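You operate a simulated robot arm through the tools that you are given. There is no shell and no other tool. Be economical: measure what you need, move in short steps, check, and stop when the job is done.

The job below is to be done with a simulated two-armed robot. You get a single attempt, and the scene is never put back.

JOB
Hold the blue tote on the cart 57 padded top steady with one hand and put the jar from the cart 57 padded top in it with the other.

It is judged by the outcome, as a careful person would: the job done as asked, and still so three seconds after it is handed in. It fails if anything else is knocked over, pushed out of place, dropped, spilled or broken.

ROBOT AND FRAMES
Two 7-joint arms with two-finger grippers on one trunk, on a base that drives. Base frame: it is fixed to the floor where the robot stands at the start and does not move with it; the origin is under the middle of the robot, x ahead of it, y to its left, z up. Readings come in m, rad, newtons and seconds.
The left shoulder is at the start at [0.046, 0.175, 1.203], the right one opposite. With the tool pointing down near the work surface each hand reaches from about 0.24 to 0.84 m from the robot's upright axis, wherever it stands, measured 20 degrees to its own side. Payload 2.94 kg a hand.
Tool frame (each hand has its own): the origin (TCP) lies between the finger pads and is the grasp point; the fingertips stand 0.03 m ahead of it; z points along the fingers, y is the line along which they close. Largest opening 0.138 m; the body of the gripper starts 0.109 m behind the TCP.
Orientation is told as [roll, pitch, yaw] about the base's x, y, z axes, in that order, counted from this pose: with the fingers straight down and closing along the base's y, the tool's x points along the base's -x, its y along +y and its z along -z.

CONTROLS
- The arms move only by the tool jog_arm. It takes "left_motion", "right_motion" or both (then of equal length, played together; a hand with none holds still); each is a list of rows, each a list of 7 numbers: the shift along the tool's x, y, z in units of 40 mm (1.0 is 40 mm), then the turn, a rotation vector about the tool's x, y, z in units of 6 degrees (1.0 is 6 degrees), then the gripper command, from -1 (shut) to 1 (fully open), values between in proportion. In form: [[x, y, z, ax, ay, az, hand], ...]. A call has 1 to 20 rows; each row shifts and turns the commanded pose from where the row before left it, along the tool's axes as they then stand. A call with a number of a shift or a turn outside -1 to 1 is refused whole. Each row takes 0.2 s and may step no farther than 0.05 m and 0.15 rad from the row before; otherwise, or with a gripper value out of range, the whole call is refused. A pose out of reach is approached as far as the arm can. The call stops where the force on the tool passes 40 N (or 10 N more than at its start, if that is more) or the arm is blocked; 0.2 s more then pass. The fingers move at their own pace and stop on an object; they squeeze with about 33 N. The grip force told is the motor's: it shows also when the fingers shut on nothing. Time passes only in rows, and 0.2 s behind the last, so rows that do not move let the fingers close. It gives the time, the measured TCP pose, the force on the tool (base axes), the opening and the grip force at its end, in the units of the frame above (readings bear some noise), with the torque about the TCP (base axes, N m) and any sound that the robot's microphone picked up.
- Cameras (640 x 400 px; columns grow to the right, rows downward): "scene" is now at [0.106, 0.0194, 1.6702]; the picture's right is [0.25, -0.97, 0.00], its down [-0.78, -0.20, -0.60] and it looks along [0.58, 0.15, -0.80] (base axes); focal length 256 px, centre (320, 200). "left" rides on the left gripper at [0.071, -0.019, -0.146] in its tool frame; the picture's right is [0.26, 0.96, 0.00], its down [-0.85, 0.23, -0.48] and it looks along [-0.46, 0.12, 0.88] (tool axes); focal length 280 px, centre (320, 200). "right" rides on the right gripper at [0.071, 0.019, -0.146] in its tool frame; the picture's right is [-0.26, 0.97, 0.00], its down [-0.85, -0.23, -0.48] and it looks along [-0.46, -0.12, 0.88] (tool axes); focal length 280 px, centre (320, 200). There is no depth. A picture from a camera that has moved, and an enlarged one, comes with that camera's place and axes in the base frame and with its lens.
- grab_frame(camera): a new picture of that camera. The clock stands still meanwhile.
- slide_trunk(by): slides the trunk up (or, below 0, down) by that many m; the arms and the scene camera ride with it, the base frame stays. It gives what a move gives, with no picture.
- drive_base(legs): drives the robot by 1 to 6 legs, each [ahead, turn to the left] in m and rad, along the robot's own axes; the way and the turn of a leg run together, so that a leg with both is an arc; at most 1.5 m and 3.142 rad a leg. The arms and the cameras ride along, it lands a little off, and it stops where it bumps. It gives what a move gives.
- head_to(pan, tilt): turns the head with the scene camera to pan (to the left, within 2.094 rad either way) and tilt (down, from -0.506 to 1.204), counted from straight ahead of the robot. It gives what a move gives.
- zoom(camera, box): a new picture of the part [left, top, right, bottom] of that camera's present view, enlarged. The clock stands still meanwhile.
- job_done(): hands the job in; it is judged then, once.

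Work in short steps. Places have to be worked out from the pictures, the camera data and where the tool is seen: move nearer, look again, correct. Check each grasp and each placing, and mend what went wrong. You have 120 turns and 108 pictures in all, those below and enlarged ones among them. Open the grippers and draw the arms clear of the work before you hand the job in, unless the task says otherwise; then end with one line.

The tools are called by a JSON object that holds its "name" and its "arguments". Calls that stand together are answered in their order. jog_arm: Moves the arms, as the interface text tells. Its arguments: {"type":"object","properties":{"left_motion":{"type":"array"},"right_motion":{"type":"array"}},"required":[]} The other tools are called the same way: slide_trunk (by) slides the trunk up or down; drive_base (legs) drives the base; head_to (pan, tilt) turns the head that bears the scene camera; grab_frame (camera) takes a picture; zoom (camera, box) takes an enlarged picture of a part of a camera's view; job_done () hands the job in.

At the start:

```text
time_s: 0.0
left_position: [0.6131, 0.3518, 1.1893]
left_tool_rot: [0.0, 0.0, 0.004]
left_contact_force: [0.7, -0.1, -0.9]
left_ft_torque: [0.01, -0.02, -0.02]
left_finger_gap: 0.138
left_gripper_force: 0.0
right_position: [0.5644, -0.1649, 1.2524]
right_tool_rot: [0.001, -0.002, 0.003]
right_contact_force: [-0.9, 0.5, 0.0]
right_ft_torque: [0.0, -0.01, 0.0]
right_finger_gap: 0.1381
right_gripper_force: 0.1
trunk travel left (down, up): [-0.375, 0.359]
robot x, y, heading: [-0.0008, 0.0039, -0.003]
head pan, tilt: [0.251, 0.93]
```

scene: 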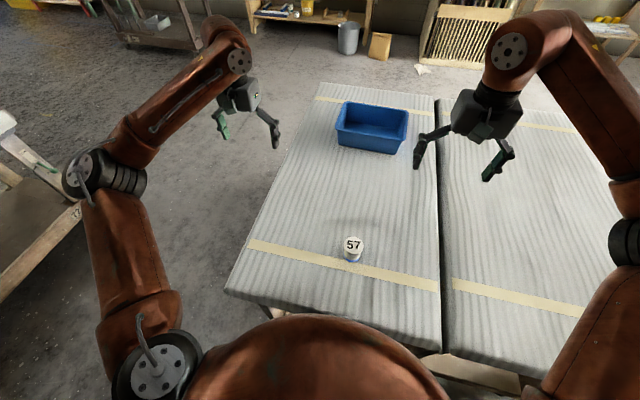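
right: 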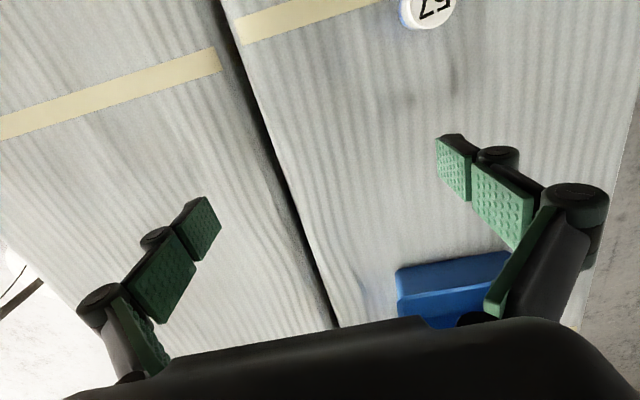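
left: 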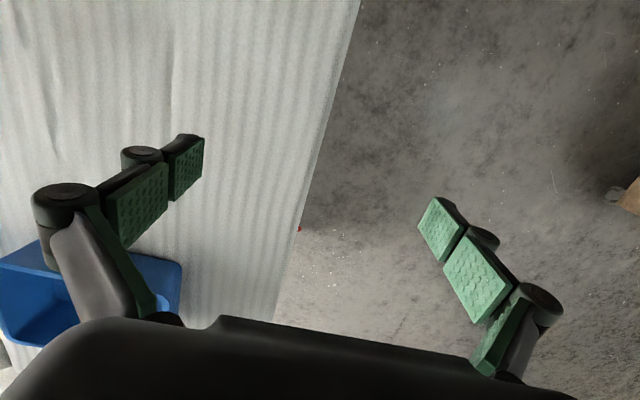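

The scene shows the blue tote and a small white round thing with "57" on the padded top; I'll zoom in on both to identify them.

{"name": "zoom", "arguments": {"camera": "scene", "box": [300, 210, 400, 272]}}

{"name": "zoom", "arguments": {"camera": "scene", "box": [310, 80, 438, 160]}}

{"name": "head_to", "arguments": {"pan": 0.0, "tilt": 0.75}}

{"name": "grab_frame", "arguments": {"camera": "scene"}}

```text
6.40 times, centred on (350, 241) of scene
camera zoom: at [0.106, 0.0194, 1.6702], right [0.25, -0.97, 0.0], down [-0.78, -0.2, -0.6], along [0.58, 0.15, -0.8], focal length 1638 px, centre (128, -62)
```

zoom: 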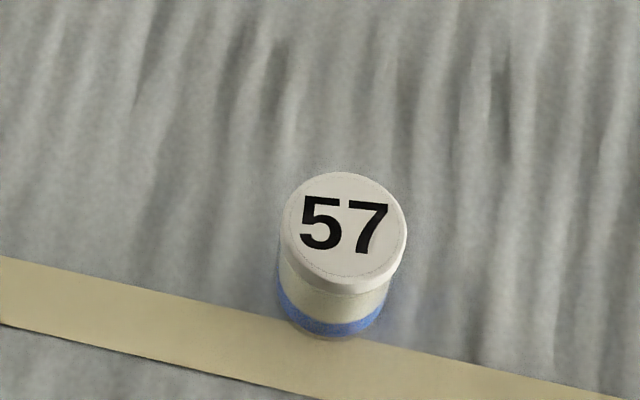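

```text
5.00 times, centred on (374, 120) of scene
camera zoom: at [0.106, 0.0194, 1.6702], right [0.25, -0.97, 0.0], down [-0.78, -0.2, -0.6], along [0.58, 0.15, -0.8], focal length 1280 px, centre (50, 600)
```

zoom: 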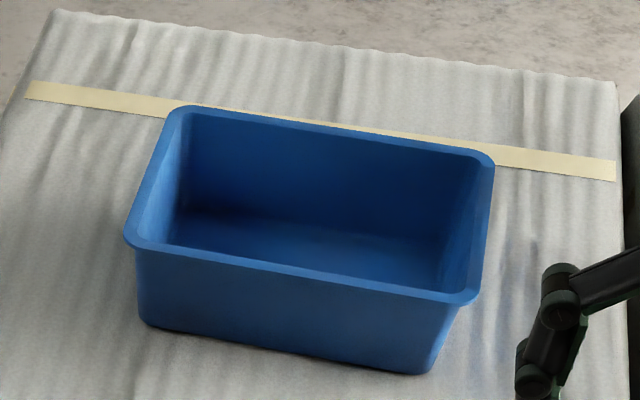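

```text
time_s: 0.8
left_position: [0.6133, 0.353, 1.1885]
left_tool_rot: [-0.001, -0.003, 0.005]
left_contact_force: [0.4, -0.5, 0.6]
left_ft_torque: [0.05, 0.02, 0.01]
left_finger_gap: 0.1379
left_gripper_force: 0.0
right_position: [0.5638, -0.1662, 1.2528]
right_tool_rot: [-0.001, -0.001, 0.003]
right_contact_force: [-0.6, 0.7, 0.4]
right_ft_torque: [-0.01, 0.03, 0.0]
right_finger_gap: 0.1379
right_gripper_force: 0.1
trunk travel left (down, up): [-0.375, 0.359]
robot x, y, heading: [-0.0044, 0.0019, -0.0]
head pan, tilt: [0.0, 0.75]
```

```text
102 pictures are left
camera scene: at [0.1173, 0.0011, 1.6844], right [0.0, -1.0, 0.0], down [-0.68, 0.0, -0.73], along [0.73, 0.0, -0.68], focal length 256 px, centre (320, 200)
```

scene: 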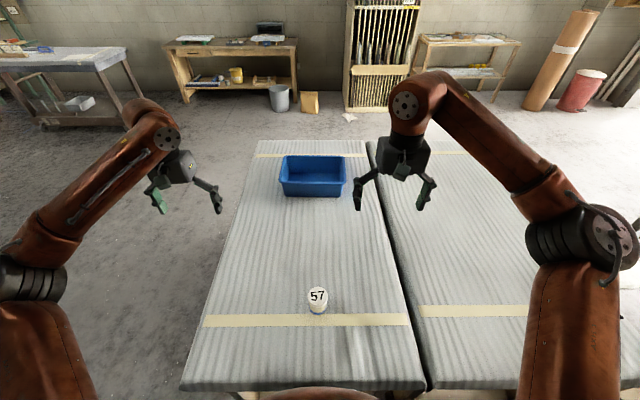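

The jar (lid ≈ [0.484, 0.007, 0.944]) is near and the tote is about 1.0 m ahead, so I'll probably need to drive closer. I look down to see the clearance between the robot and the cart, and zoom on the tote.

{"name": "zoom", "arguments": {"camera": "scene", "box": [250, 130, 378, 210]}}

{"name": "head_to", "arguments": {"pan": 0.5, "tilt": 1.204}}

{"name": "grab_frame", "arguments": {"camera": "scene"}}

```text
5.00 times, centred on (314, 170) of scene
camera zoom: at [0.1173, 0.0011, 1.6844], right [0.0, -1.0, 0.0], down [-0.68, 0.0, -0.73], along [0.73, 0.0, -0.68], focal length 1280 px, centre (350, 350)
```

zoom: 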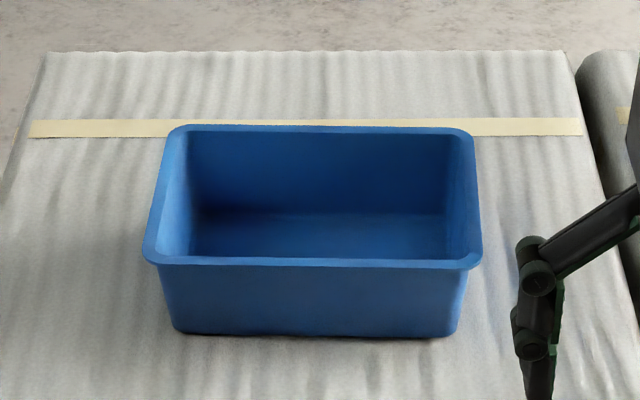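

```text
time_s: 1.7
left_position: [0.6137, 0.3535, 1.1902]
left_tool_rot: [0.001, 0.002, 0.004]
left_contact_force: [-0.7, -0.1, 0.2]
left_ft_torque: [-0.02, 0.01, -0.01]
left_finger_gap: 0.1382
left_gripper_force: 0.1
right_position: [0.5648, -0.1659, 1.2515]
right_tool_rot: [-0.001, 0.0, 0.004]
right_contact_force: [-0.1, 0.4, 0.4]
right_ft_torque: [0.0, 0.02, 0.05]
right_finger_gap: 0.138
right_gripper_force: 0.0
trunk travel left (down, up): [-0.375, 0.359]
robot x, y, heading: [-0.0044, -0.0014, 0.003]
head pan, tilt: [0.499, 1.201]
```

```text
100 pictures are left
camera scene: at [0.0837, 0.0278, 1.6527], right [0.48, -0.88, 0.0], down [-0.82, -0.45, -0.36], along [0.32, 0.17, -0.93], focal length 256 px, centre (320, 200)
```

scene: 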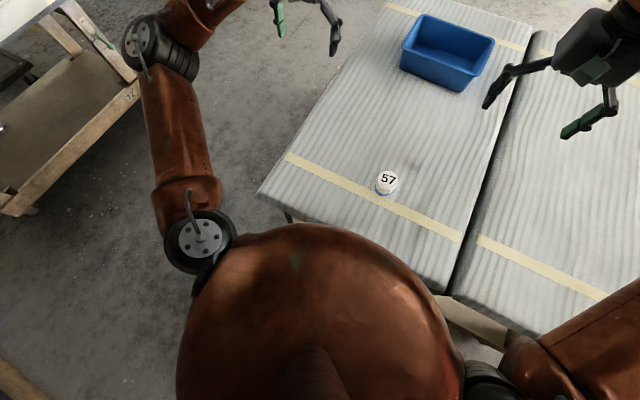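

The tote rim appears to span x≈0.975–1.19, y≈-0.11–0.18, z≈0.98, beyond comfortable reach, while the cart edge is at x≈0.27. Before driving I check the base's clearance with the left wrist camera, moving it out to the left and turning it to look back.

{"name": "jog_arm", "arguments": {"left_motion": [[0.6, 1, 0, 0, 0, 0, 1], [0.6, 1, 0, 0, 0, 0, 1], [0.6, 1, 0, 0, 0, 0, 1], [0.6, 1, 0, 0, 0, 0, 1], [0.6, 1, 0, 0, 0, 0, 1], [0.6, 1, 0, 0, 0, 0, 1], [0, 0, 0, 0, 0, 1, 1], [0, 0, 0, 0, 0, 1, 1], [0, 0, 0, 0, 0, 1, 1], [0, 0, 0, 0, 0, 1, 1], [0, 0, 0, 0, 0, 1, 1], [0, 0, 0, 0, 0, 1, 1], [0, 0, 0, 0, 0, 1, 1], [0, 0, 0, 0, 0, 1, 1], [0, 0, 0, 0, 0, 1, 1], [0, 0, 0, 0, 0, 1, 1], [0, 0, 0, 0, 0, 1, 1], [0, 0, 0, 0, 0, 1, 1], [0, 0, 0, 0, 0, 1, 1], [0, 0, 0, 0, 0, 1, 1]]}}

{"name": "grab_frame", "arguments": {"camera": "left"}}

```text
time_s: 5.9
left_position: [0.4677, 0.5918, 1.1886]
left_tool_rot: [-0.001, 0.001, -1.466]
left_contact_force: [-0.3, 0.6, -0.3]
left_ft_torque: [-0.04, 0.01, -0.01]
left_finger_gap: 0.138
left_gripper_force: 0.1
right_position: [0.5643, -0.1666, 1.2513]
right_tool_rot: [0.0, 0.0, 0.003]
right_contact_force: [0.1, -0.5, 0.2]
right_ft_torque: [-0.02, -0.01, 0.02]
right_finger_gap: 0.138
right_gripper_force: 0.0
trunk travel left (down, up): [-0.375, 0.359]
robot x, y, heading: [0.0002, 0.0021, -0.001]
head pan, tilt: [0.499, 1.201]
```

```text
99 pictures are left
camera left: at [0.4416, 0.6601, 1.3347], right [0.93, 0.36, 0.0], down [0.32, -0.82, 0.48], along [0.17, -0.44, -0.88], focal length 280 px, centre (320, 200)
```

left: 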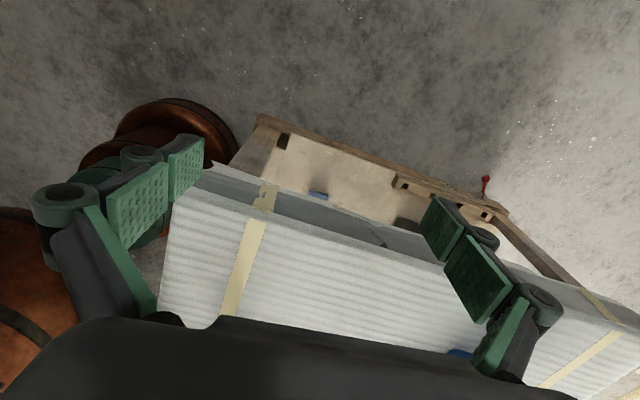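

The round base already nearly touches the cart's shelf frame, so I can't drive forward. I'll look to the left to judge the corridor beside the cart.

{"name": "head_to", "arguments": {"pan": 0.9, "tilt": 0.75}}

{"name": "grab_frame", "arguments": {"camera": "scene"}}

{"name": "head_to", "arguments": {"pan": 1.9, "tilt": 0.75}}

{"name": "grab_frame", "arguments": {"camera": "scene"}}

```text
time_s: 6.8
left_position: [0.4678, 0.5926, 1.1887]
left_tool_rot: [0.0, 0.0, -1.46]
left_contact_force: [0.0, 0.3, 0.8]
left_ft_torque: [0.0, 0.02, -0.02]
left_finger_gap: 0.1379
left_gripper_force: 0.1
right_position: [0.5653, -0.1657, 1.2521]
right_tool_rot: [0.001, 0.0, 0.004]
right_contact_force: [0.1, -0.8, 0.5]
right_ft_torque: [0.05, 0.03, -0.03]
right_finger_gap: 0.1381
right_gripper_force: 0.0
trunk travel left (down, up): [-0.375, 0.359]
robot x, y, heading: [0.0047, 0.0016, 0.001]
head pan, tilt: [0.901, 0.75]
```

```text
98 pictures are left
camera scene: at [0.0859, 0.0661, 1.6843], right [0.78, -0.62, 0.0], down [-0.42, -0.53, -0.73], along [0.45, 0.57, -0.68], focal length 256 px, centre (320, 200)
```

scene: 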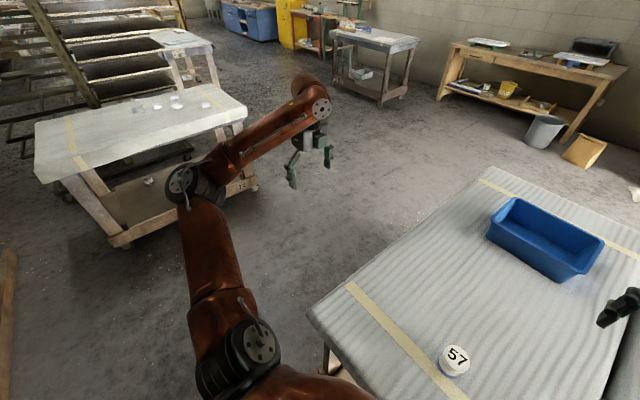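

```text
time_s: 8.1
left_position: [0.4679, 0.5918, 1.1887]
left_tool_rot: [0.0, 0.0, -1.461]
left_contact_force: [-0.1, 0.0, -0.5]
left_ft_torque: [0.01, 0.0, -0.02]
left_finger_gap: 0.1381
left_gripper_force: 0.1
right_position: [0.5656, -0.1661, 1.251]
right_tool_rot: [0.0, 0.001, 0.003]
right_contact_force: [0.1, -0.4, -0.1]
right_ft_torque: [-0.02, -0.02, 0.02]
right_finger_gap: 0.138
right_gripper_force: 0.0
trunk travel left (down, up): [-0.375, 0.359]
robot x, y, heading: [-0.0009, 0.0001, -0.004]
head pan, tilt: [1.901, 0.75]
```

```text
97 pictures are left
camera scene: at [0.0076, 0.0797, 1.6844], right [0.95, 0.32, 0.0], down [0.22, -0.65, -0.73], along [-0.24, 0.69, -0.68], focal length 256 px, centre (320, 200)
```

scene: 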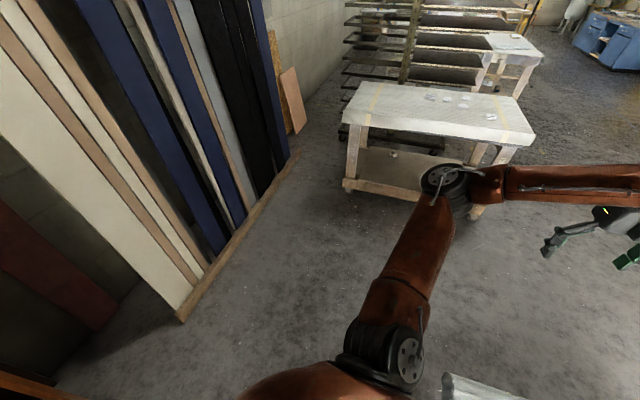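

There's a wide free corridor (y≈0.4 to 2.0) on the cart's left, so I'll work from the cart's long left side, facing -y. I first back up slightly, turn, and go around, stopping short to check.

{"name": "drive_base", "arguments": {"legs": [[-0.12, 0], [0, 1.571], [1.0, 0], [0, -1.571]]}}

{"name": "head_to", "arguments": {"pan": -0.6, "tilt": 0.8}}

{"name": "grab_frame", "arguments": {"camera": "scene"}}

```text
time_s: 10.1
left_position: [0.2477, 0.6249, 1.2106]
left_tool_rot: [0.038, 0.008, -1.368]
left_contact_force: [1.7, -0.2, -2.4]
left_ft_torque: [-0.06, 0.22, -0.02]
left_finger_gap: 0.1378
left_gripper_force: 0.0
right_position: [0.4059, -0.1163, 1.2697]
right_tool_rot: [-0.005, -0.044, 0.101]
right_contact_force: [1.5, 1.3, -1.1]
right_ft_torque: [-0.08, 0.28, 0.03]
right_finger_gap: 0.1381
right_gripper_force: 0.1
trunk travel left (down, up): [-0.375, 0.359]
robot x, y, heading: [-0.1181, 0.0009, 0.101]
head pan, tilt: [1.901, 0.75]
stopped in leg 2: the robot was blocked; the commanded pose is now the measured one
```

```text
time_s: 12.4
left_position: [0.2451, 0.6216, 1.2131]
left_tool_rot: [0.041, 0.008, -1.371]
left_contact_force: [0.6, 0.2, -0.6]
left_ft_torque: [0.03, -0.01, 0.0]
left_finger_gap: 0.1379
left_gripper_force: 0.0
right_position: [0.4035, -0.1187, 1.2711]
right_tool_rot: [-0.001, -0.047, 0.1]
right_contact_force: [0.4, -0.7, 1.0]
right_ft_torque: [-0.01, -0.02, 0.03]
right_finger_gap: 0.1378
right_gripper_force: 0.0
trunk travel left (down, up): [-0.375, 0.359]
robot x, y, heading: [-0.1194, 0.0022, 0.096]
head pan, tilt: [-0.6, 0.799]
```

```text
96 pictures are left
camera scene: at [-0.0149, -0.034, 1.6804], right [-0.48, -0.88, 0.0], down [-0.63, 0.34, -0.7], along [0.61, -0.34, -0.72], focal length 256 px, centre (320, 200)
```

scene: 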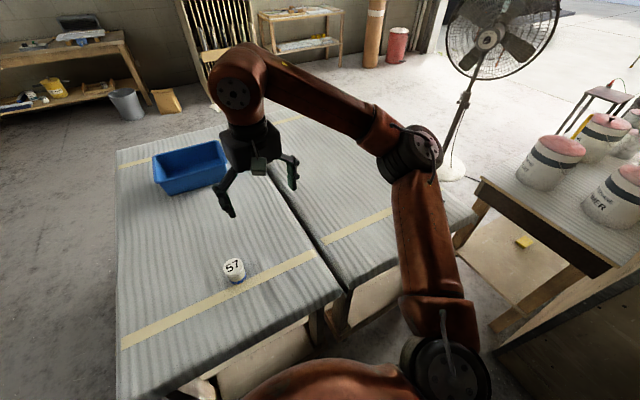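

The turn was blocked after 0.1 rad, so something near the robot's back or sides is touching. I look behind on both sides.

{"name": "head_to", "arguments": {"pan": -2.05, "tilt": 0.85}}

{"name": "grab_frame", "arguments": {"camera": "scene"}}

{"name": "head_to", "arguments": {"pan": 2.09, "tilt": 0.85}}

{"name": "grab_frame", "arguments": {"camera": "scene"}}

```text
time_s: 14.0
left_position: [0.2458, 0.6225, 1.2131]
left_tool_rot: [0.041, 0.006, -1.369]
left_contact_force: [-0.9, -0.1, -0.3]
left_ft_torque: [0.01, 0.0, -0.01]
left_finger_gap: 0.1382
left_gripper_force: 0.0
right_position: [0.4042, -0.1176, 1.2717]
right_tool_rot: [-0.002, -0.048, 0.101]
right_contact_force: [1.9, 0.5, -0.2]
right_ft_torque: [0.03, 0.02, 0.03]
right_finger_gap: 0.1381
right_gripper_force: 0.1
trunk travel left (down, up): [-0.375, 0.359]
robot x, y, heading: [-0.1209, -0.0002, 0.099]
head pan, tilt: [-2.051, 0.85]
```

```text
95 pictures are left
camera scene: at [-0.1148, -0.068, 1.6765], right [-0.93, 0.37, 0.0], down [0.28, 0.7, -0.66], along [-0.25, -0.61, -0.75], focal length 256 px, centre (320, 200)
```

scene: 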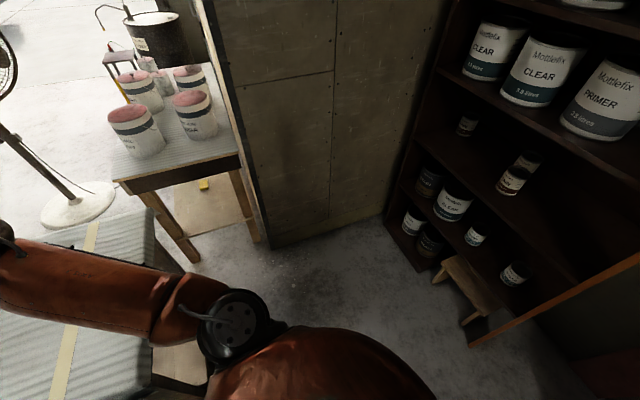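

```text
time_s: 17.3
left_position: [0.2466, 0.6227, 1.2135]
left_tool_rot: [0.042, 0.008, -1.37]
left_contact_force: [0.5, 0.1, 0.3]
left_ft_torque: [-0.01, -0.02, 0.03]
left_finger_gap: 0.1379
left_gripper_force: 0.1
right_position: [0.4039, -0.1177, 1.2718]
right_tool_rot: [-0.002, -0.049, 0.1]
right_contact_force: [0.3, 0.3, 0.3]
right_ft_torque: [0.0, -0.02, 0.04]
right_finger_gap: 0.1379
right_gripper_force: 0.0
trunk travel left (down, up): [-0.375, 0.359]
robot x, y, heading: [-0.1209, -0.0007, 0.1]
head pan, tilt: [2.089, 0.85]
```

```text
94 pictures are left
camera scene: at [-0.131, 0.0684, 1.6764], right [0.82, 0.58, 0.0], down [0.43, -0.61, -0.66], along [-0.38, 0.54, -0.75], focal length 256 px, centre (320, 200)
```

scene: 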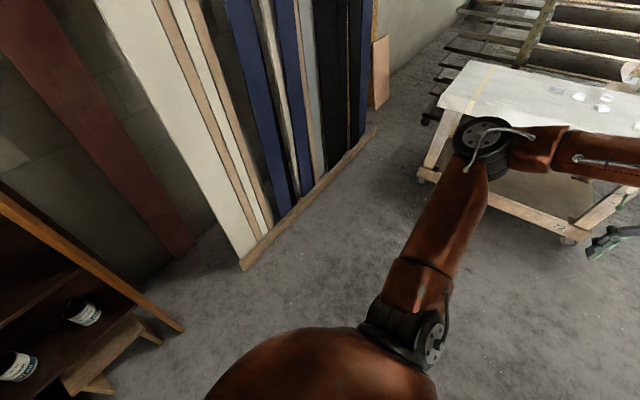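

Nothing close is visible behind. I check the left wrist camera, which sees the base and cart, to look for what blocked the turn.

{"name": "grab_frame", "arguments": {"camera": "left"}}

{"name": "grab_frame", "arguments": {"camera": "right"}}

{"name": "head_to", "arguments": {"pan": 2.09, "tilt": 1.2}}

{"name": "grab_frame", "arguments": {"camera": "scene"}}

```text
93 pictures are left
camera left: at [0.2078, 0.685, 1.3584], right [0.89, 0.45, 0.04], down [0.38, -0.79, 0.48], along [0.25, -0.41, -0.88], focal length 280 px, centre (320, 200)
```

left: 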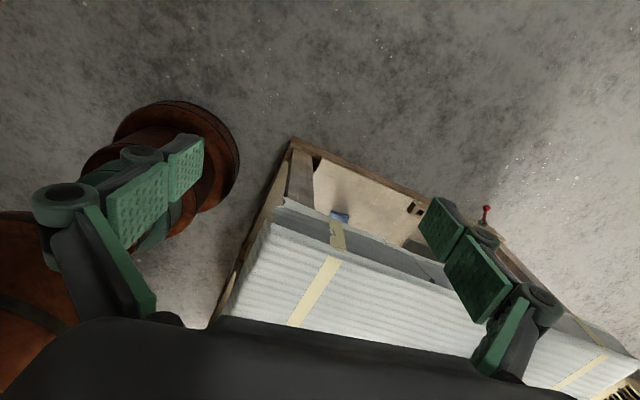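

```text
92 pictures are left
camera right: at [0.3231, -0.1053, 1.4145], right [0.16, 0.99, 0.01], down [0.84, -0.15, 0.52], along [0.51, -0.08, -0.86], focal length 280 px, centre (320, 200)
```

right: 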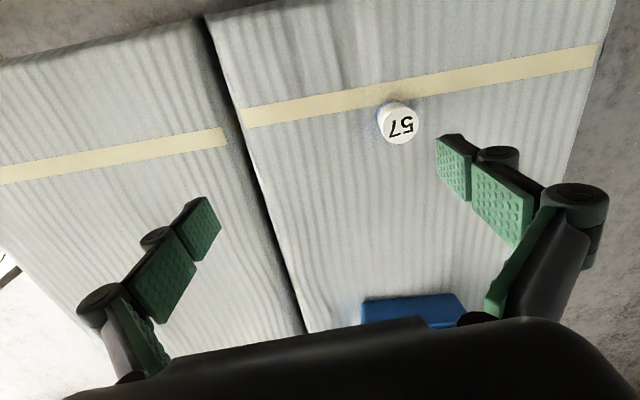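

```text
time_s: 18.2
left_position: [0.2457, 0.6222, 1.2123]
left_tool_rot: [0.042, 0.009, -1.371]
left_contact_force: [-0.7, -0.9, 0.4]
left_ft_torque: [0.01, 0.02, 0.01]
left_finger_gap: 0.1381
left_gripper_force: 0.0
right_position: [0.404, -0.1168, 1.2718]
right_tool_rot: [-0.002, -0.048, 0.1]
right_contact_force: [-1.3, 0.7, 0.3]
right_ft_torque: [0.01, 0.01, 0.0]
right_finger_gap: 0.138
right_gripper_force: 0.0
trunk travel left (down, up): [-0.375, 0.359]
robot x, y, heading: [-0.1206, 0.0005, 0.103]
head pan, tilt: [2.089, 1.201]
```

```text
91 pictures are left
camera scene: at [-0.1182, 0.0503, 1.6528], right [0.82, 0.58, 0.0], down [0.54, -0.76, -0.36], along [-0.21, 0.3, -0.93], focal length 256 px, centre (320, 200)
```

scene: 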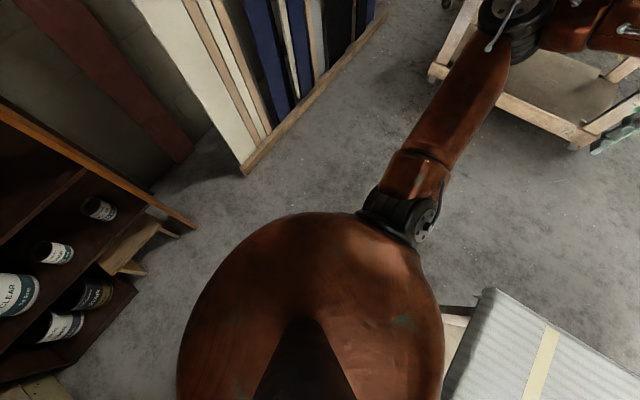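

The base is clearly free of the cart now and nothing touches; the stop may have been arm sway. I try a small turn.

{"name": "drive_base", "arguments": {"legs": [[0, 0.3]]}}

```text
time_s: 19.5
left_position: [0.0453, 0.7021, 1.2118]
left_tool_rot: [0.042, 0.009, -1.069]
left_contact_force: [-0.5, 0.4, -0.6]
left_ft_torque: [0.01, -0.04, 0.0]
left_finger_gap: 0.138
left_gripper_force: 0.0
right_position: [0.4142, 0.0442, 1.2717]
right_tool_rot: [-0.003, -0.049, 0.403]
right_contact_force: [0.1, 0.9, 0.1]
right_ft_torque: [-0.07, -0.05, 0.01]
right_finger_gap: 0.1379
right_gripper_force: 0.0
trunk travel left (down, up): [-0.375, 0.359]
robot x, y, heading: [-0.1195, -0.0011, 0.401]
head pan, tilt: [2.089, 1.201]
```

That turned freely. I continue turning in smaller legs to heading 90°.

{"name": "drive_base", "arguments": {"legs": [[0, 0.4], [0, 0.4], [0, 0.37]]}}

```text
time_s: 23.5
left_position: [-0.7058, 0.4231, 1.2116]
left_tool_rot: [0.042, 0.009, 0.106]
left_contact_force: [-0.4, -0.9, 0.4]
left_ft_torque: [0.05, 0.0, 0.0]
left_finger_gap: 0.138
left_gripper_force: 0.0
right_position: [0.0456, 0.5083, 1.2721]
right_tool_rot: [-0.004, -0.049, 1.574]
right_contact_force: [-0.2, 0.0, -0.2]
right_ft_torque: [0.02, -0.05, 0.03]
right_finger_gap: 0.1379
right_gripper_force: 0.1
trunk travel left (down, up): [-0.375, 0.359]
robot x, y, heading: [-0.1194, -0.0005, 1.569]
head pan, tilt: [2.089, 1.201]
```

Heading is now 90°; there is clearance to the leaning boards (x≈-1.07). I drive ahead along y.

{"name": "drive_base", "arguments": {"legs": [[0.5, 0], [0.5, 0], [0, -0.4], [0, -0.4], [0, -0.4], [0, -0.37]]}}

{"name": "head_to", "arguments": {"pan": -0.9, "tilt": 0.85}}

{"name": "grab_frame", "arguments": {"camera": "scene"}}

```text
time_s: 33.7
left_position: [0.2974, 1.5978, 1.2122]
left_tool_rot: [0.043, 0.01, -1.459]
left_contact_force: [0.4, 0.4, -0.3]
left_ft_torque: [0.07, 0.03, -0.02]
left_finger_gap: 0.138
left_gripper_force: 0.1
right_position: [0.3876, 0.8473, 1.2725]
right_tool_rot: [-0.005, -0.045, 0.013]
right_contact_force: [-0.1, -0.7, 0.5]
right_ft_torque: [0.07, 0.01, -0.03]
right_finger_gap: 0.1383
right_gripper_force: 0.0
trunk travel left (down, up): [-0.375, 0.359]
robot x, y, heading: [-0.12, 1.0106, 0.01]
head pan, tilt: [2.089, 1.201]
```

```text
time_s: 36.3
left_position: [0.2958, 1.5981, 1.2118]
left_tool_rot: [0.042, 0.009, -1.459]
left_contact_force: [0.5, 0.7, -0.3]
left_ft_torque: [0.01, -0.02, 0.03]
left_finger_gap: 0.1378
left_gripper_force: 0.1
right_position: [0.3884, 0.8475, 1.2726]
right_tool_rot: [-0.004, -0.048, 0.015]
right_contact_force: [0.3, 0.3, 0.6]
right_ft_torque: [0.02, -0.02, 0.01]
right_finger_gap: 0.1379
right_gripper_force: 0.1
trunk travel left (down, up): [-0.375, 0.359]
robot x, y, heading: [-0.1201, 1.0109, 0.011]
head pan, tilt: [-0.901, 0.85]
```

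```text
90 pictures are left
camera scene: at [-0.0391, 0.9509, 1.6764], right [-0.78, -0.63, 0.0], down [-0.47, 0.58, -0.66], along [0.42, -0.51, -0.75], focal length 256 px, centre (320, 200)
```

scene: 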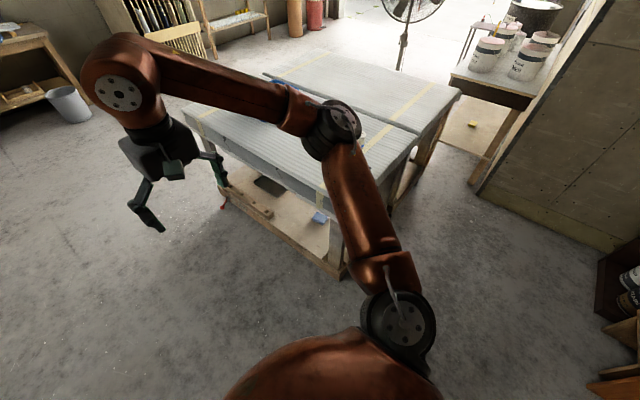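

All clear along the cart's side. I drive ahead to x≈0.85 and turn right to face the cart.

{"name": "drive_base", "arguments": {"legs": [[0.5, 0], [0.47, 0], [0, -0.4], [0, -0.4], [0, -0.4], [0, -0.38]]}}

{"name": "head_to", "arguments": {"pan": 0.0, "tilt": 0.85}}

{"name": "grab_frame", "arguments": {"camera": "scene"}}

```text
time_s: 46.3
left_position: [1.43, 0.6161, 1.2136]
left_tool_rot: [0.041, 0.01, -3.016]
left_contact_force: [-0.3, -0.5, -0.4]
left_ft_torque: [0.02, -0.06, -0.02]
left_finger_gap: 0.138
left_gripper_force: 0.0
right_position: [0.6802, 0.5136, 1.2735]
right_tool_rot: [-0.005, -0.049, -1.543]
right_contact_force: [-1.3, -0.9, -0.2]
right_ft_torque: [0.0, 0.03, -0.05]
right_finger_gap: 0.138
right_gripper_force: 0.0
trunk travel left (down, up): [-0.375, 0.359]
robot x, y, heading: [0.8374, 1.0264, -1.548]
head pan, tilt: [-0.901, 0.85]
```

```text
time_s: 47.5
left_position: [1.431, 0.6153, 1.2115]
left_tool_rot: [0.041, 0.009, -3.017]
left_contact_force: [-0.7, -0.1, -0.2]
left_ft_torque: [-0.01, 0.06, 0.03]
left_finger_gap: 0.1381
left_gripper_force: 0.2
right_position: [0.6798, 0.5139, 1.2728]
right_tool_rot: [-0.005, -0.048, -1.544]
right_contact_force: [0.8, 0.0, 0.7]
right_ft_torque: [0.04, 0.04, 0.0]
right_finger_gap: 0.1377
right_gripper_force: 0.0
trunk travel left (down, up): [-0.375, 0.359]
robot x, y, heading: [0.8361, 1.0221, -1.54]
head pan, tilt: [0.0, 0.85]
```

```text
89 pictures are left
camera scene: at [0.839, 0.9131, 1.6764], right [-1.0, -0.02, 0.0], down [-0.02, 0.75, -0.66], along [0.02, -0.66, -0.75], focal length 256 px, centre (320, 200)
```

scene: 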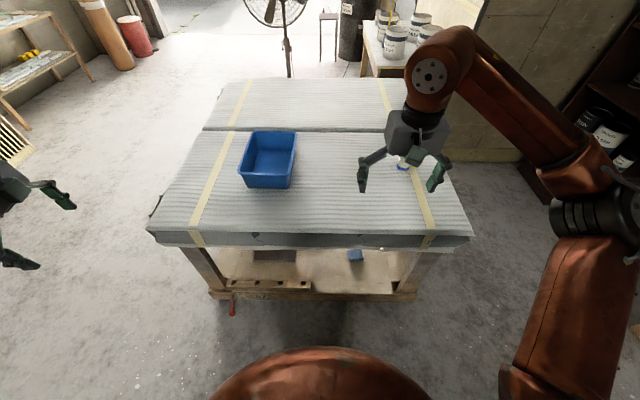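

The path in front is clear; cart edge at y≈0.39. I drive ahead 0.31 to y≈0.71.

{"name": "drive_base", "arguments": {"legs": [[0, -0.03], [0.31, 0]]}}

{"name": "head_to", "arguments": {"pan": 0.1, "tilt": 0.95}}

{"name": "grab_frame", "arguments": {"camera": "scene"}}

{"name": "grab_frame", "arguments": {"camera": "right"}}

{"name": "grab_frame", "arguments": {"camera": "left"}}

```text
time_s: 50.0
left_position: [1.4115, 0.2828, 1.2126]
left_tool_rot: [0.039, 0.011, -3.05]
left_contact_force: [0.8, -0.5, 0.7]
left_ft_torque: [0.06, -0.03, 0.02]
left_finger_gap: 0.138
left_gripper_force: 0.0
right_position: [0.6586, 0.2091, 1.272]
right_tool_rot: [-0.004, -0.048, -1.582]
right_contact_force: [-0.5, 0.4, -0.2]
right_ft_torque: [0.04, 0.04, 0.01]
right_finger_gap: 0.1381
right_gripper_force: 0.0
trunk travel left (down, up): [-0.375, 0.359]
robot x, y, heading: [0.8353, 0.7159, -1.586]
head pan, tilt: [0.0, 0.85]
```

```text
time_s: 50.6
left_position: [1.4119, 0.2839, 1.2118]
left_tool_rot: [0.042, 0.009, -3.052]
left_contact_force: [-0.4, 0.4, -0.3]
left_ft_torque: [0.01, 0.02, -0.02]
left_finger_gap: 0.1381
left_gripper_force: 0.0
right_position: [0.6582, 0.2101, 1.2731]
right_tool_rot: [-0.004, -0.047, -1.582]
right_contact_force: [0.1, -0.1, 0.4]
right_ft_torque: [-0.03, 0.01, -0.05]
right_finger_gap: 0.1381
right_gripper_force: 0.1
trunk travel left (down, up): [-0.375, 0.359]
robot x, y, heading: [0.833, 0.7177, -1.579]
head pan, tilt: [0.099, 0.949]
```

```text
88 pictures are left
camera scene: at [0.8393, 0.6087, 1.6689], right [-1.0, -0.09, 0.0], down [-0.07, 0.81, -0.58], along [0.05, -0.58, -0.81], focal length 256 px, centre (320, 200)
```

scene: 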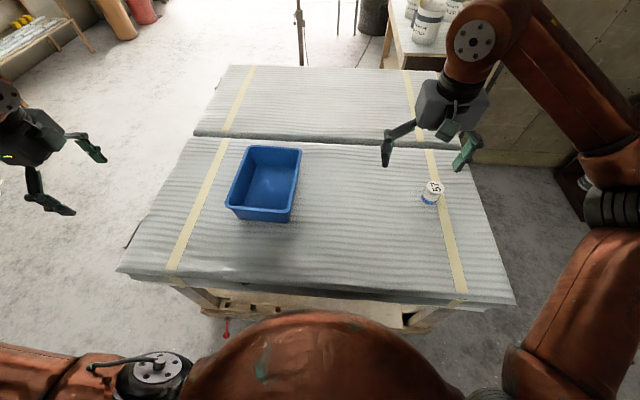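

```text
87 pictures are left
camera right: at [0.6785, 0.2875, 1.4153], right [0.96, -0.27, 0.01], down [-0.24, -0.82, 0.52], along [-0.13, -0.5, -0.86], focal length 280 px, centre (320, 200)
```

right: 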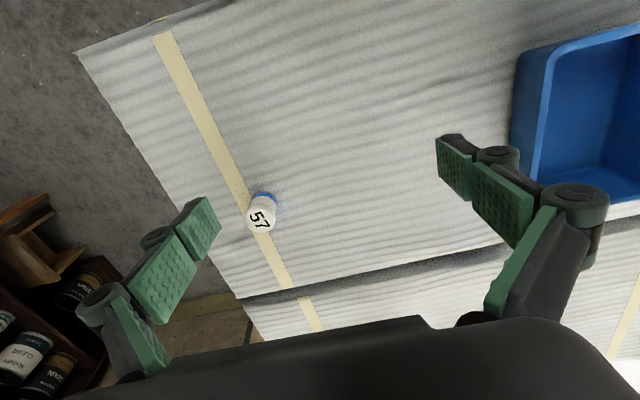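

```text
86 pictures are left
camera left: at [1.4794, 0.314, 1.3583], right [0.35, -0.94, 0.04], down [-0.83, -0.28, 0.48], along [-0.43, -0.2, -0.88], focal length 280 px, centre (320, 200)
```

left: 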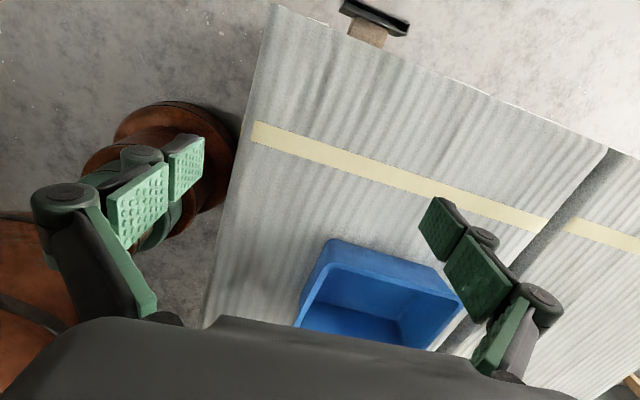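

From two views the jar lid is at about [0.477, -0.001, 0.944]. I level the right tool and bring it above the jar at z≈1.09.

{"name": "jog_arm", "arguments": {"right_motion": [[-0.583, -0.503, 0.5, 0, 0.05, 0, 1], [-0.583, -0.503, 0.5, 0, 0.05, 0, 1], [-0.583, -0.503, 0.5, 0, 0.05, 0, 1], [-0.583, -0.503, 0.5, 0, 0.05, 0, 1], [-0.583, -0.503, 0.5, 0, 0.05, 0, 1], [-0.583, -0.503, 0.5, 0, 0.05, 0, 1], [-0.583, -0.503, 0.5, 0, 0.05, 0, 1], [-0.583, -0.503, 0.5, 0, 0.05, 0, 1], [-0.583, -0.503, 0.5, 0, 0.05, 0, 1]]}}

{"name": "grab_frame", "arguments": {"camera": "right"}}

{"name": "grab_frame", "arguments": {"camera": "scene"}}

```text
time_s: 52.6
left_position: [1.4111, 0.2825, 1.2133]
left_tool_rot: [0.041, 0.008, -3.052]
left_contact_force: [-0.8, 0.2, -0.4]
left_ft_torque: [-0.01, 0.0, -0.04]
left_finger_gap: 0.1381
left_gripper_force: 0.1
right_position: [0.4809, 0.0048, 1.1033]
right_tool_rot: [-0.006, -0.002, -1.582]
right_contact_force: [0.0, 0.2, 0.2]
right_ft_torque: [-0.04, -0.01, 0.06]
right_finger_gap: 0.1379
right_gripper_force: 0.2
right hand out of reach, approached as far as the arm can: row 9
trunk travel left (down, up): [-0.375, 0.359]
robot x, y, heading: [0.834, 0.7179, -1.589]
head pan, tilt: [0.099, 0.949]
```

```text
85 pictures are left
camera right: at [0.5015, 0.0756, 1.2501], right [0.96, -0.27, 0.0], down [-0.24, -0.85, 0.48], along [-0.13, -0.46, -0.88], focal length 280 px, centre (320, 200)
```

right: 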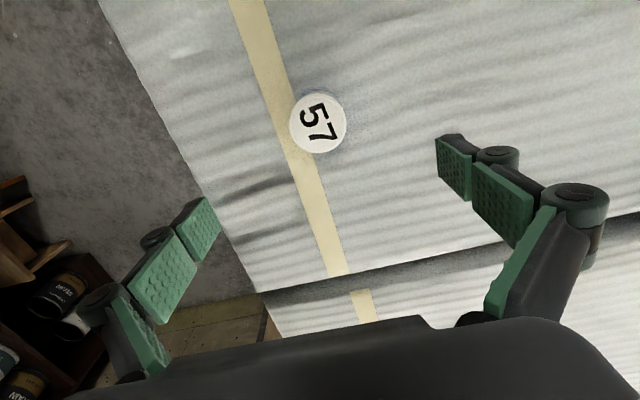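

```text
84 pictures are left
camera scene: at [0.8393, 0.6084, 1.6689], right [-1.0, -0.09, 0.0], down [-0.07, 0.81, -0.58], along [0.05, -0.58, -0.81], focal length 256 px, centre (320, 200)
```

scene: 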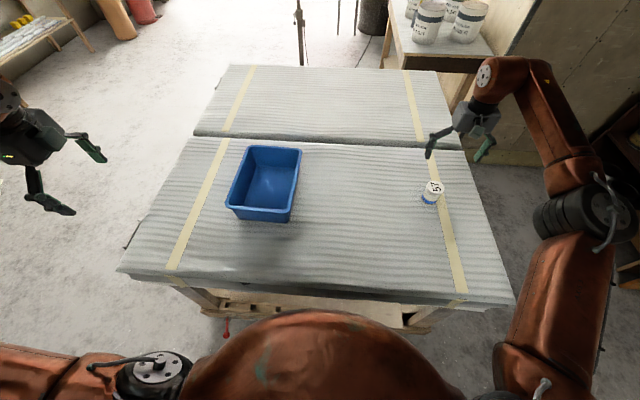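

The right camera puts the jar at (0.479, 0.005), directly under the TCP. I descend toward it partway and check.

{"name": "jog_arm", "arguments": {"right_motion": [[0, 0, 0.6, 0, 0, 0, 1], [0, 0, 0.6, 0, 0, 0, 1], [0, 0, 0.6, 0, 0, 0, 1], [0, 0, 0.6, 0, 0, 0, 1], [0, 0, 0.6, 0, 0, 0, 1]]}}

{"name": "grab_frame", "arguments": {"camera": "right"}}

{"name": "zoom", "arguments": {"camera": "scene", "box": [390, 140, 490, 203]}}

```text
time_s: 53.8
left_position: [1.41, 0.2816, 1.2123]
left_tool_rot: [0.04, 0.011, -3.054]
left_contact_force: [0.9, -0.3, 0.3]
left_ft_torque: [0.04, -0.02, -0.01]
left_finger_gap: 0.1382
left_gripper_force: 0.0
right_position: [0.4793, 0.0059, 0.9846]
right_tool_rot: [-0.003, 0.0, -1.581]
right_contact_force: [-1.7, 0.0, -0.6]
right_ft_torque: [0.0, 0.0, -0.02]
right_finger_gap: 0.1378
right_gripper_force: 0.1
trunk travel left (down, up): [-0.375, 0.359]
robot x, y, heading: [0.8358, 0.7165, -1.58]
head pan, tilt: [0.099, 0.949]
```

```text
83 pictures are left
camera right: at [0.5001, 0.076, 1.1305], right [0.96, -0.27, 0.0], down [-0.24, -0.85, 0.48], along [-0.13, -0.46, -0.88], focal length 280 px, centre (320, 200)
```

right: 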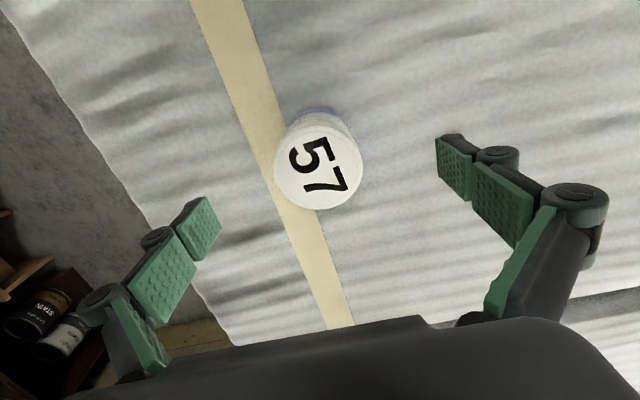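

```text
6.35 times, centred on (440, 172) of scene
camera zoom: at [0.8388, 0.6078, 1.6688], right [-1.0, -0.09, 0.0], down [-0.07, 0.81, -0.58], along [0.05, -0.58, -0.81], focal length 1625 px, centre (-442, 381)
```

zoom: 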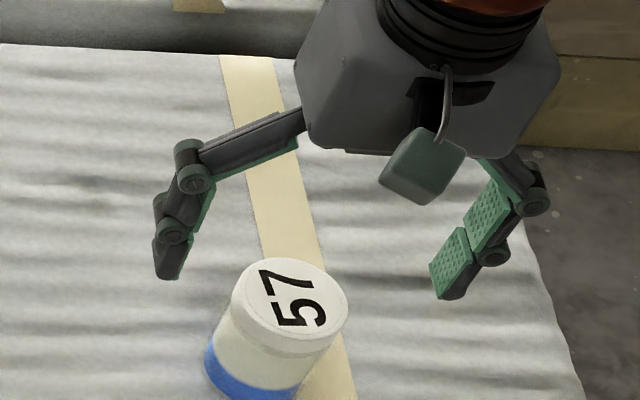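

Aligned; table is at z≈0.871 and the lid at ≈0.944. I descend to TCP z≈0.912 and close on the jar body.

{"name": "jog_arm", "arguments": {"right_motion": [[0, 0, 0.6, 0, 0, 0, 1], [0, 0, 0.6, 0, 0, 0, 1], [0, 0, 0.6, 0, 0, 0, 1], [0, 0, 0, 0, 0, 0, 1]]}}

{"name": "grab_frame", "arguments": {"camera": "right"}}

```text
time_s: 54.8
left_position: [1.412, 0.2833, 1.2135]
left_tool_rot: [0.042, 0.007, -3.054]
left_contact_force: [-0.4, 1.0, -0.1]
left_ft_torque: [0.0, 0.02, -0.01]
left_finger_gap: 0.1381
left_gripper_force: 0.0
right_position: [0.4788, 0.004, 0.9131]
right_tool_rot: [-0.004, -0.001, -1.581]
right_contact_force: [-0.2, 0.3, -0.5]
right_ft_torque: [-0.03, -0.01, -0.02]
right_finger_gap: 0.138
right_gripper_force: 0.1
trunk travel left (down, up): [-0.375, 0.359]
robot x, y, heading: [0.8339, 0.7138, -1.586]
head pan, tilt: [0.099, 0.949]
```

```text
81 pictures are left
camera right: at [0.4988, 0.0752, 1.0601], right [0.96, -0.27, 0.0], down [-0.24, -0.85, 0.48], along [-0.13, -0.46, -0.88], focal length 280 px, centre (320, 200)
```

right: 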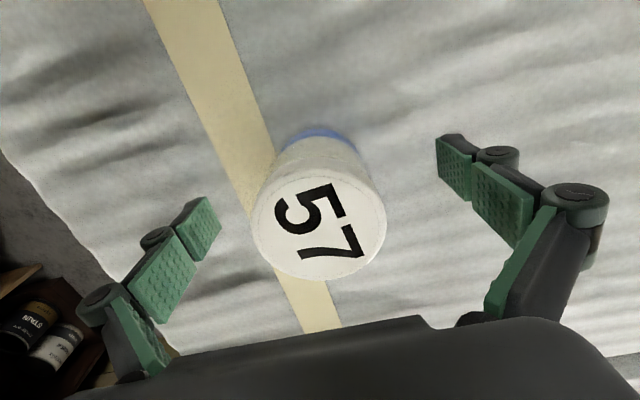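

The jar sits between the fingers. I close the gripper.

{"name": "jog_arm", "arguments": {"right_motion": [[0, 0, 0, 0, 0, 0, -1], [0, 0, 0, 0, 0, 0, -1], [0, 0, 0, 0, 0, 0, -1], [0, 0, 0, 0, 0, 0, -1], [0, 0, 0, 0, 0, 0, -1], [0, 0, 0, 0, 0, 0, -1], [0, 0, 0, 0, 0, 0, -1]]}}

{"name": "grab_frame", "arguments": {"camera": "right"}}

```text
time_s: 56.4
left_position: [1.4141, 0.2835, 1.2133]
left_tool_rot: [0.041, 0.009, -3.053]
left_contact_force: [-0.1, -0.8, 0.4]
left_ft_torque: [0.01, 0.01, -0.02]
left_finger_gap: 0.1376
left_gripper_force: 0.0
right_position: [0.4813, 0.0038, 0.9178]
right_tool_rot: [-0.002, -0.006, -1.579]
right_contact_force: [9.0, -5.3, 23.2]
right_ft_torque: [0.24, -0.9, -0.16]
right_finger_gap: 0.0583
right_gripper_force: 33.0
trunk travel left (down, up): [-0.375, 0.359]
robot x, y, heading: [0.8352, 0.7165, -1.58]
head pan, tilt: [0.099, 0.949]
```

```text
80 pictures are left
camera right: at [0.5015, 0.0754, 1.0634], right [0.96, -0.27, 0.0], down [-0.24, -0.84, 0.48], along [-0.13, -0.46, -0.88], focal length 280 px, centre (320, 200)
```

right: 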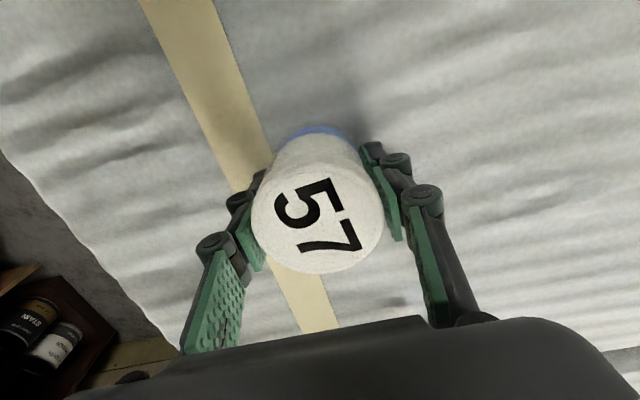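

Gripped (gap 0.058, 33 N); the fingertips press slightly on the padding. I lift the jar straight up.

{"name": "jog_arm", "arguments": {"right_motion": [[0, 0, -0.3, 0, 0, 0, -1], [0, 0, -0.5, 0, 0, 0, -1], [0, 0, -0.6, 0, 0, 0, -1], [0.3, 0, -0.7, 0, 0, 0, -1], [0.4, 0, -0.8, 0, 0, 0, -1], [0.5, 0.3, -0.8, 0, 0, 0, -1], [0.5, 0.3, -0.8, 0, 0, 0, -1]]}}

{"name": "grab_frame", "arguments": {"camera": "right"}}

```text
time_s: 58.0
left_position: [1.4123, 0.284, 1.2124]
left_tool_rot: [0.041, 0.01, -3.052]
left_contact_force: [0.7, -0.2, -0.3]
left_ft_torque: [-0.03, 0.06, -0.02]
left_finger_gap: 0.138
left_gripper_force: 0.2
right_position: [0.5057, 0.0726, 1.0929]
right_tool_rot: [-0.004, -0.002, -1.581]
right_contact_force: [-0.3, 0.5, -2.4]
right_ft_torque: [-0.01, 0.04, 0.0]
right_finger_gap: 0.0582
right_gripper_force: 32.9
trunk travel left (down, up): [-0.375, 0.359]
robot x, y, heading: [0.8349, 0.7184, -1.583]
head pan, tilt: [0.099, 0.949]
```

```text
79 pictures are left
camera right: at [0.5264, 0.1444, 1.2394], right [0.96, -0.27, 0.0], down [-0.24, -0.85, 0.48], along [-0.13, -0.46, -0.88], focal length 280 px, centre (320, 200)
```

right: 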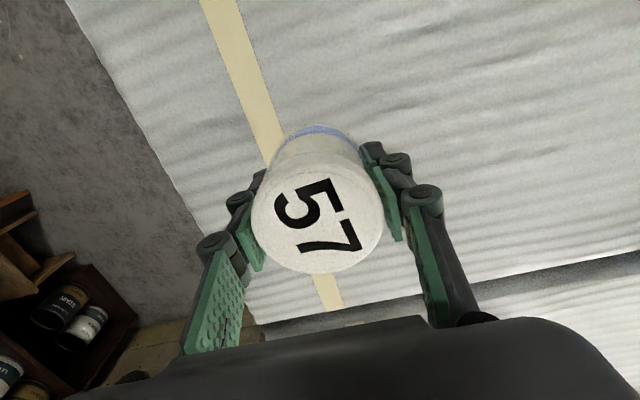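

The jar is held firmly. Now I measure the tote precisely from the scene camera and left camera.

{"name": "zoom", "arguments": {"camera": "scene", "box": [202, 130, 330, 210]}}

{"name": "zoom", "arguments": {"camera": "scene", "box": [202, 160, 330, 240]}}

```text
5.00 times, centred on (266, 170) of scene
camera zoom: at [0.8398, 0.6096, 1.669], right [-1.0, -0.09, 0.0], down [-0.07, 0.81, -0.58], along [0.05, -0.58, -0.81], focal length 1280 px, centre (590, 350)
```

zoom: 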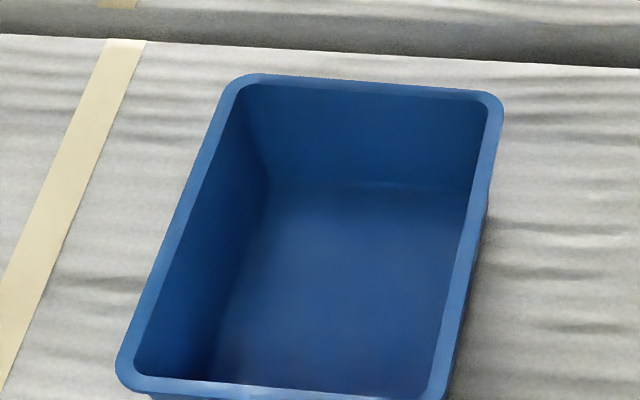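

```text
5.00 times, centred on (266, 200) of scene
camera zoom: at [0.8398, 0.6096, 1.669], right [-1.0, -0.09, 0.0], down [-0.07, 0.81, -0.58], along [0.05, -0.58, -0.81], focal length 1280 px, centre (590, 200)
```

zoom: 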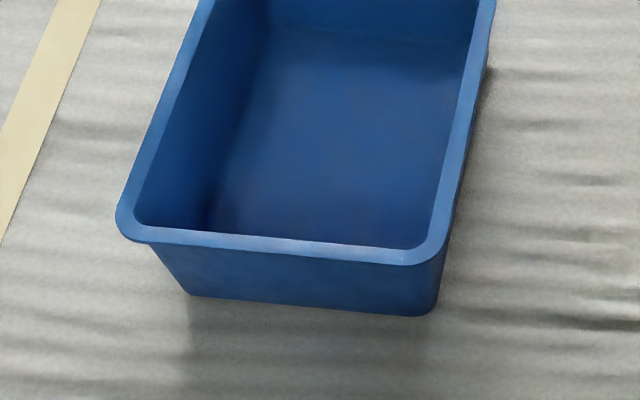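

The near rim runs from about (0.973, 0.173) to (1.188, 0.172) at z≈0.985. I bring the left hand above the near wall at (1.13, 0.17), straightened, with fingers closing along y.

{"name": "jog_arm", "arguments": {"left_motion": [[-0.79, 0.286, 0.3, 0.045, 0, 0.097, 1], [-0.79, 0.286, 0.3, 0.045, 0, 0.097, 1], [-0.79, 0.286, 0.3, 0.045, 0, 0.097, 1], [-0.79, 0.286, 0.3, 0.045, 0, 0.097, 1], [-0.79, 0.286, 0.3, 0.045, 0, 0.097, 1], [-0.79, 0.286, 0.3, 0.045, 0, 0.097, 1], [-0.79, 0.286, 0.3, 0.045, 0, 0.097, 1], [-0.79, 0.286, 0.3, 0.045, 0, 0.097, 1], [-0.79, 0.286, 0.3, 0.045, 0, 0.097, 1]]}}

{"name": "grab_frame", "arguments": {"camera": "left"}}

{"name": "grab_frame", "arguments": {"camera": "scene"}}

```text
time_s: 60.0
left_position: [1.1334, 0.1644, 1.1036]
left_tool_rot: [-0.003, 0.013, 3.14]
left_contact_force: [-0.5, -0.6, 0.1]
left_ft_torque: [-0.01, -0.04, 0.0]
left_finger_gap: 0.138
left_gripper_force: 0.0
right_position: [0.5051, 0.071, 1.0915]
right_tool_rot: [-0.002, 0.002, -1.581]
right_contact_force: [-0.3, -1.2, -2.0]
right_ft_torque: [0.0, -0.02, 0.0]
right_finger_gap: 0.0583
right_gripper_force: 32.8
trunk travel left (down, up): [-0.375, 0.359]
robot x, y, heading: [0.8339, 0.718, -1.583]
head pan, tilt: [0.099, 0.949]
```

```text
76 pictures are left
camera left: at [1.2037, 0.183, 1.2513], right [0.26, -0.97, 0.0], down [-0.86, -0.23, 0.46], along [-0.45, -0.12, -0.89], focal length 280 px, centre (320, 200)
```

left: 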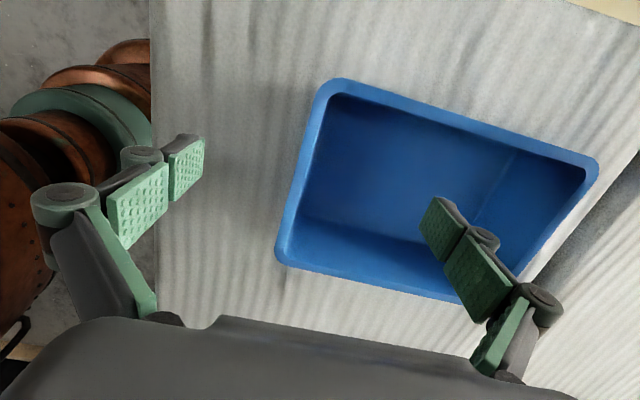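

```text
75 pictures are left
camera scene: at [0.8376, 0.6071, 1.6688], right [-1.0, -0.09, 0.0], down [-0.07, 0.81, -0.58], along [0.05, -0.58, -0.81], focal length 256 px, centre (320, 200)
```

scene: 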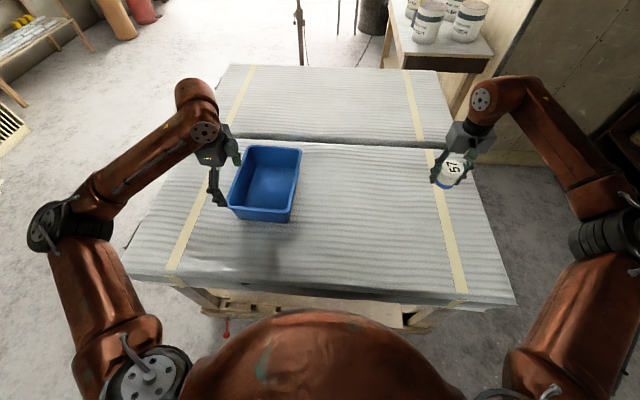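

The left camera confirms the rim's outer edge at y≈0.175, inner ≈0.160, so the TCP (y=0.164) straddles it. I lower the left hand to z≈0.985 with the fingers open.

{"name": "jog_arm", "arguments": {"left_motion": [[0, 0, 0.6, 0, 0, 0, 1], [0, 0, 0.6, 0, 0, 0, 1], [0, 0, 0.6, 0, 0, 0, 1], [0, 0, 0.6, 0, 0, 0, 1], [0, -0.04, 0.55, 0, 0, 0, 1], [0, 0, 0, 0, 0, 0, 1]]}}

{"name": "grab_frame", "arguments": {"camera": "left"}}

{"name": "zoom", "arguments": {"camera": "scene", "box": [190, 130, 318, 210]}}

```text
time_s: 61.4
left_position: [1.134, 0.1646, 0.9855]
left_tool_rot: [-0.002, 0.012, 3.137]
left_contact_force: [-0.3, 0.2, 0.7]
left_ft_torque: [-0.02, 0.02, 0.01]
left_finger_gap: 0.1378
left_gripper_force: 0.1
right_position: [0.5057, 0.0724, 1.0925]
right_tool_rot: [-0.003, 0.001, -1.581]
right_contact_force: [-0.4, -0.2, -2.6]
right_ft_torque: [-0.01, -0.01, 0.0]
right_finger_gap: 0.0586
right_gripper_force: 33.1
trunk travel left (down, up): [-0.375, 0.359]
robot x, y, heading: [0.8364, 0.7151, -1.58]
head pan, tilt: [0.099, 0.949]
```

```text
74 pictures are left
camera left: at [1.2042, 0.1838, 1.1321], right [0.26, -0.97, 0.0], down [-0.85, -0.23, 0.47], along [-0.45, -0.12, -0.88], focal length 280 px, centre (320, 200)
```

left: 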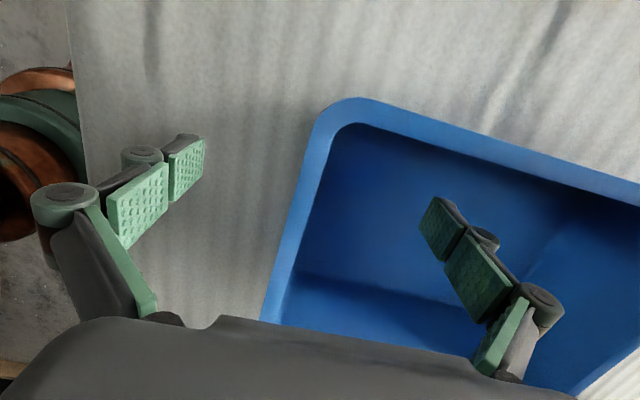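

```text
5.00 times, centred on (254, 170) of scene
camera zoom: at [0.8386, 0.6083, 1.6689], right [-1.0, -0.09, 0.0], down [-0.07, 0.81, -0.58], along [0.05, -0.58, -0.81], focal length 1280 px, centre (650, 350)
```

zoom: 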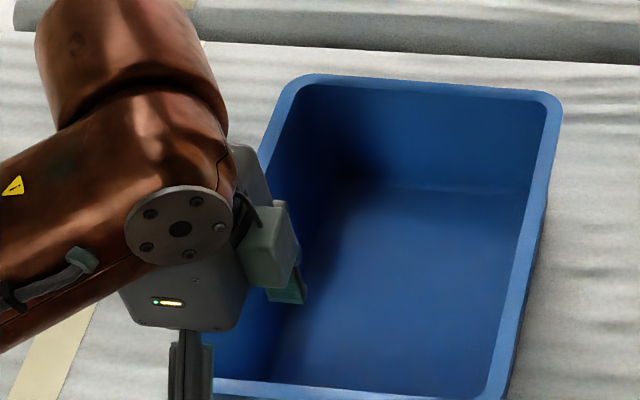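

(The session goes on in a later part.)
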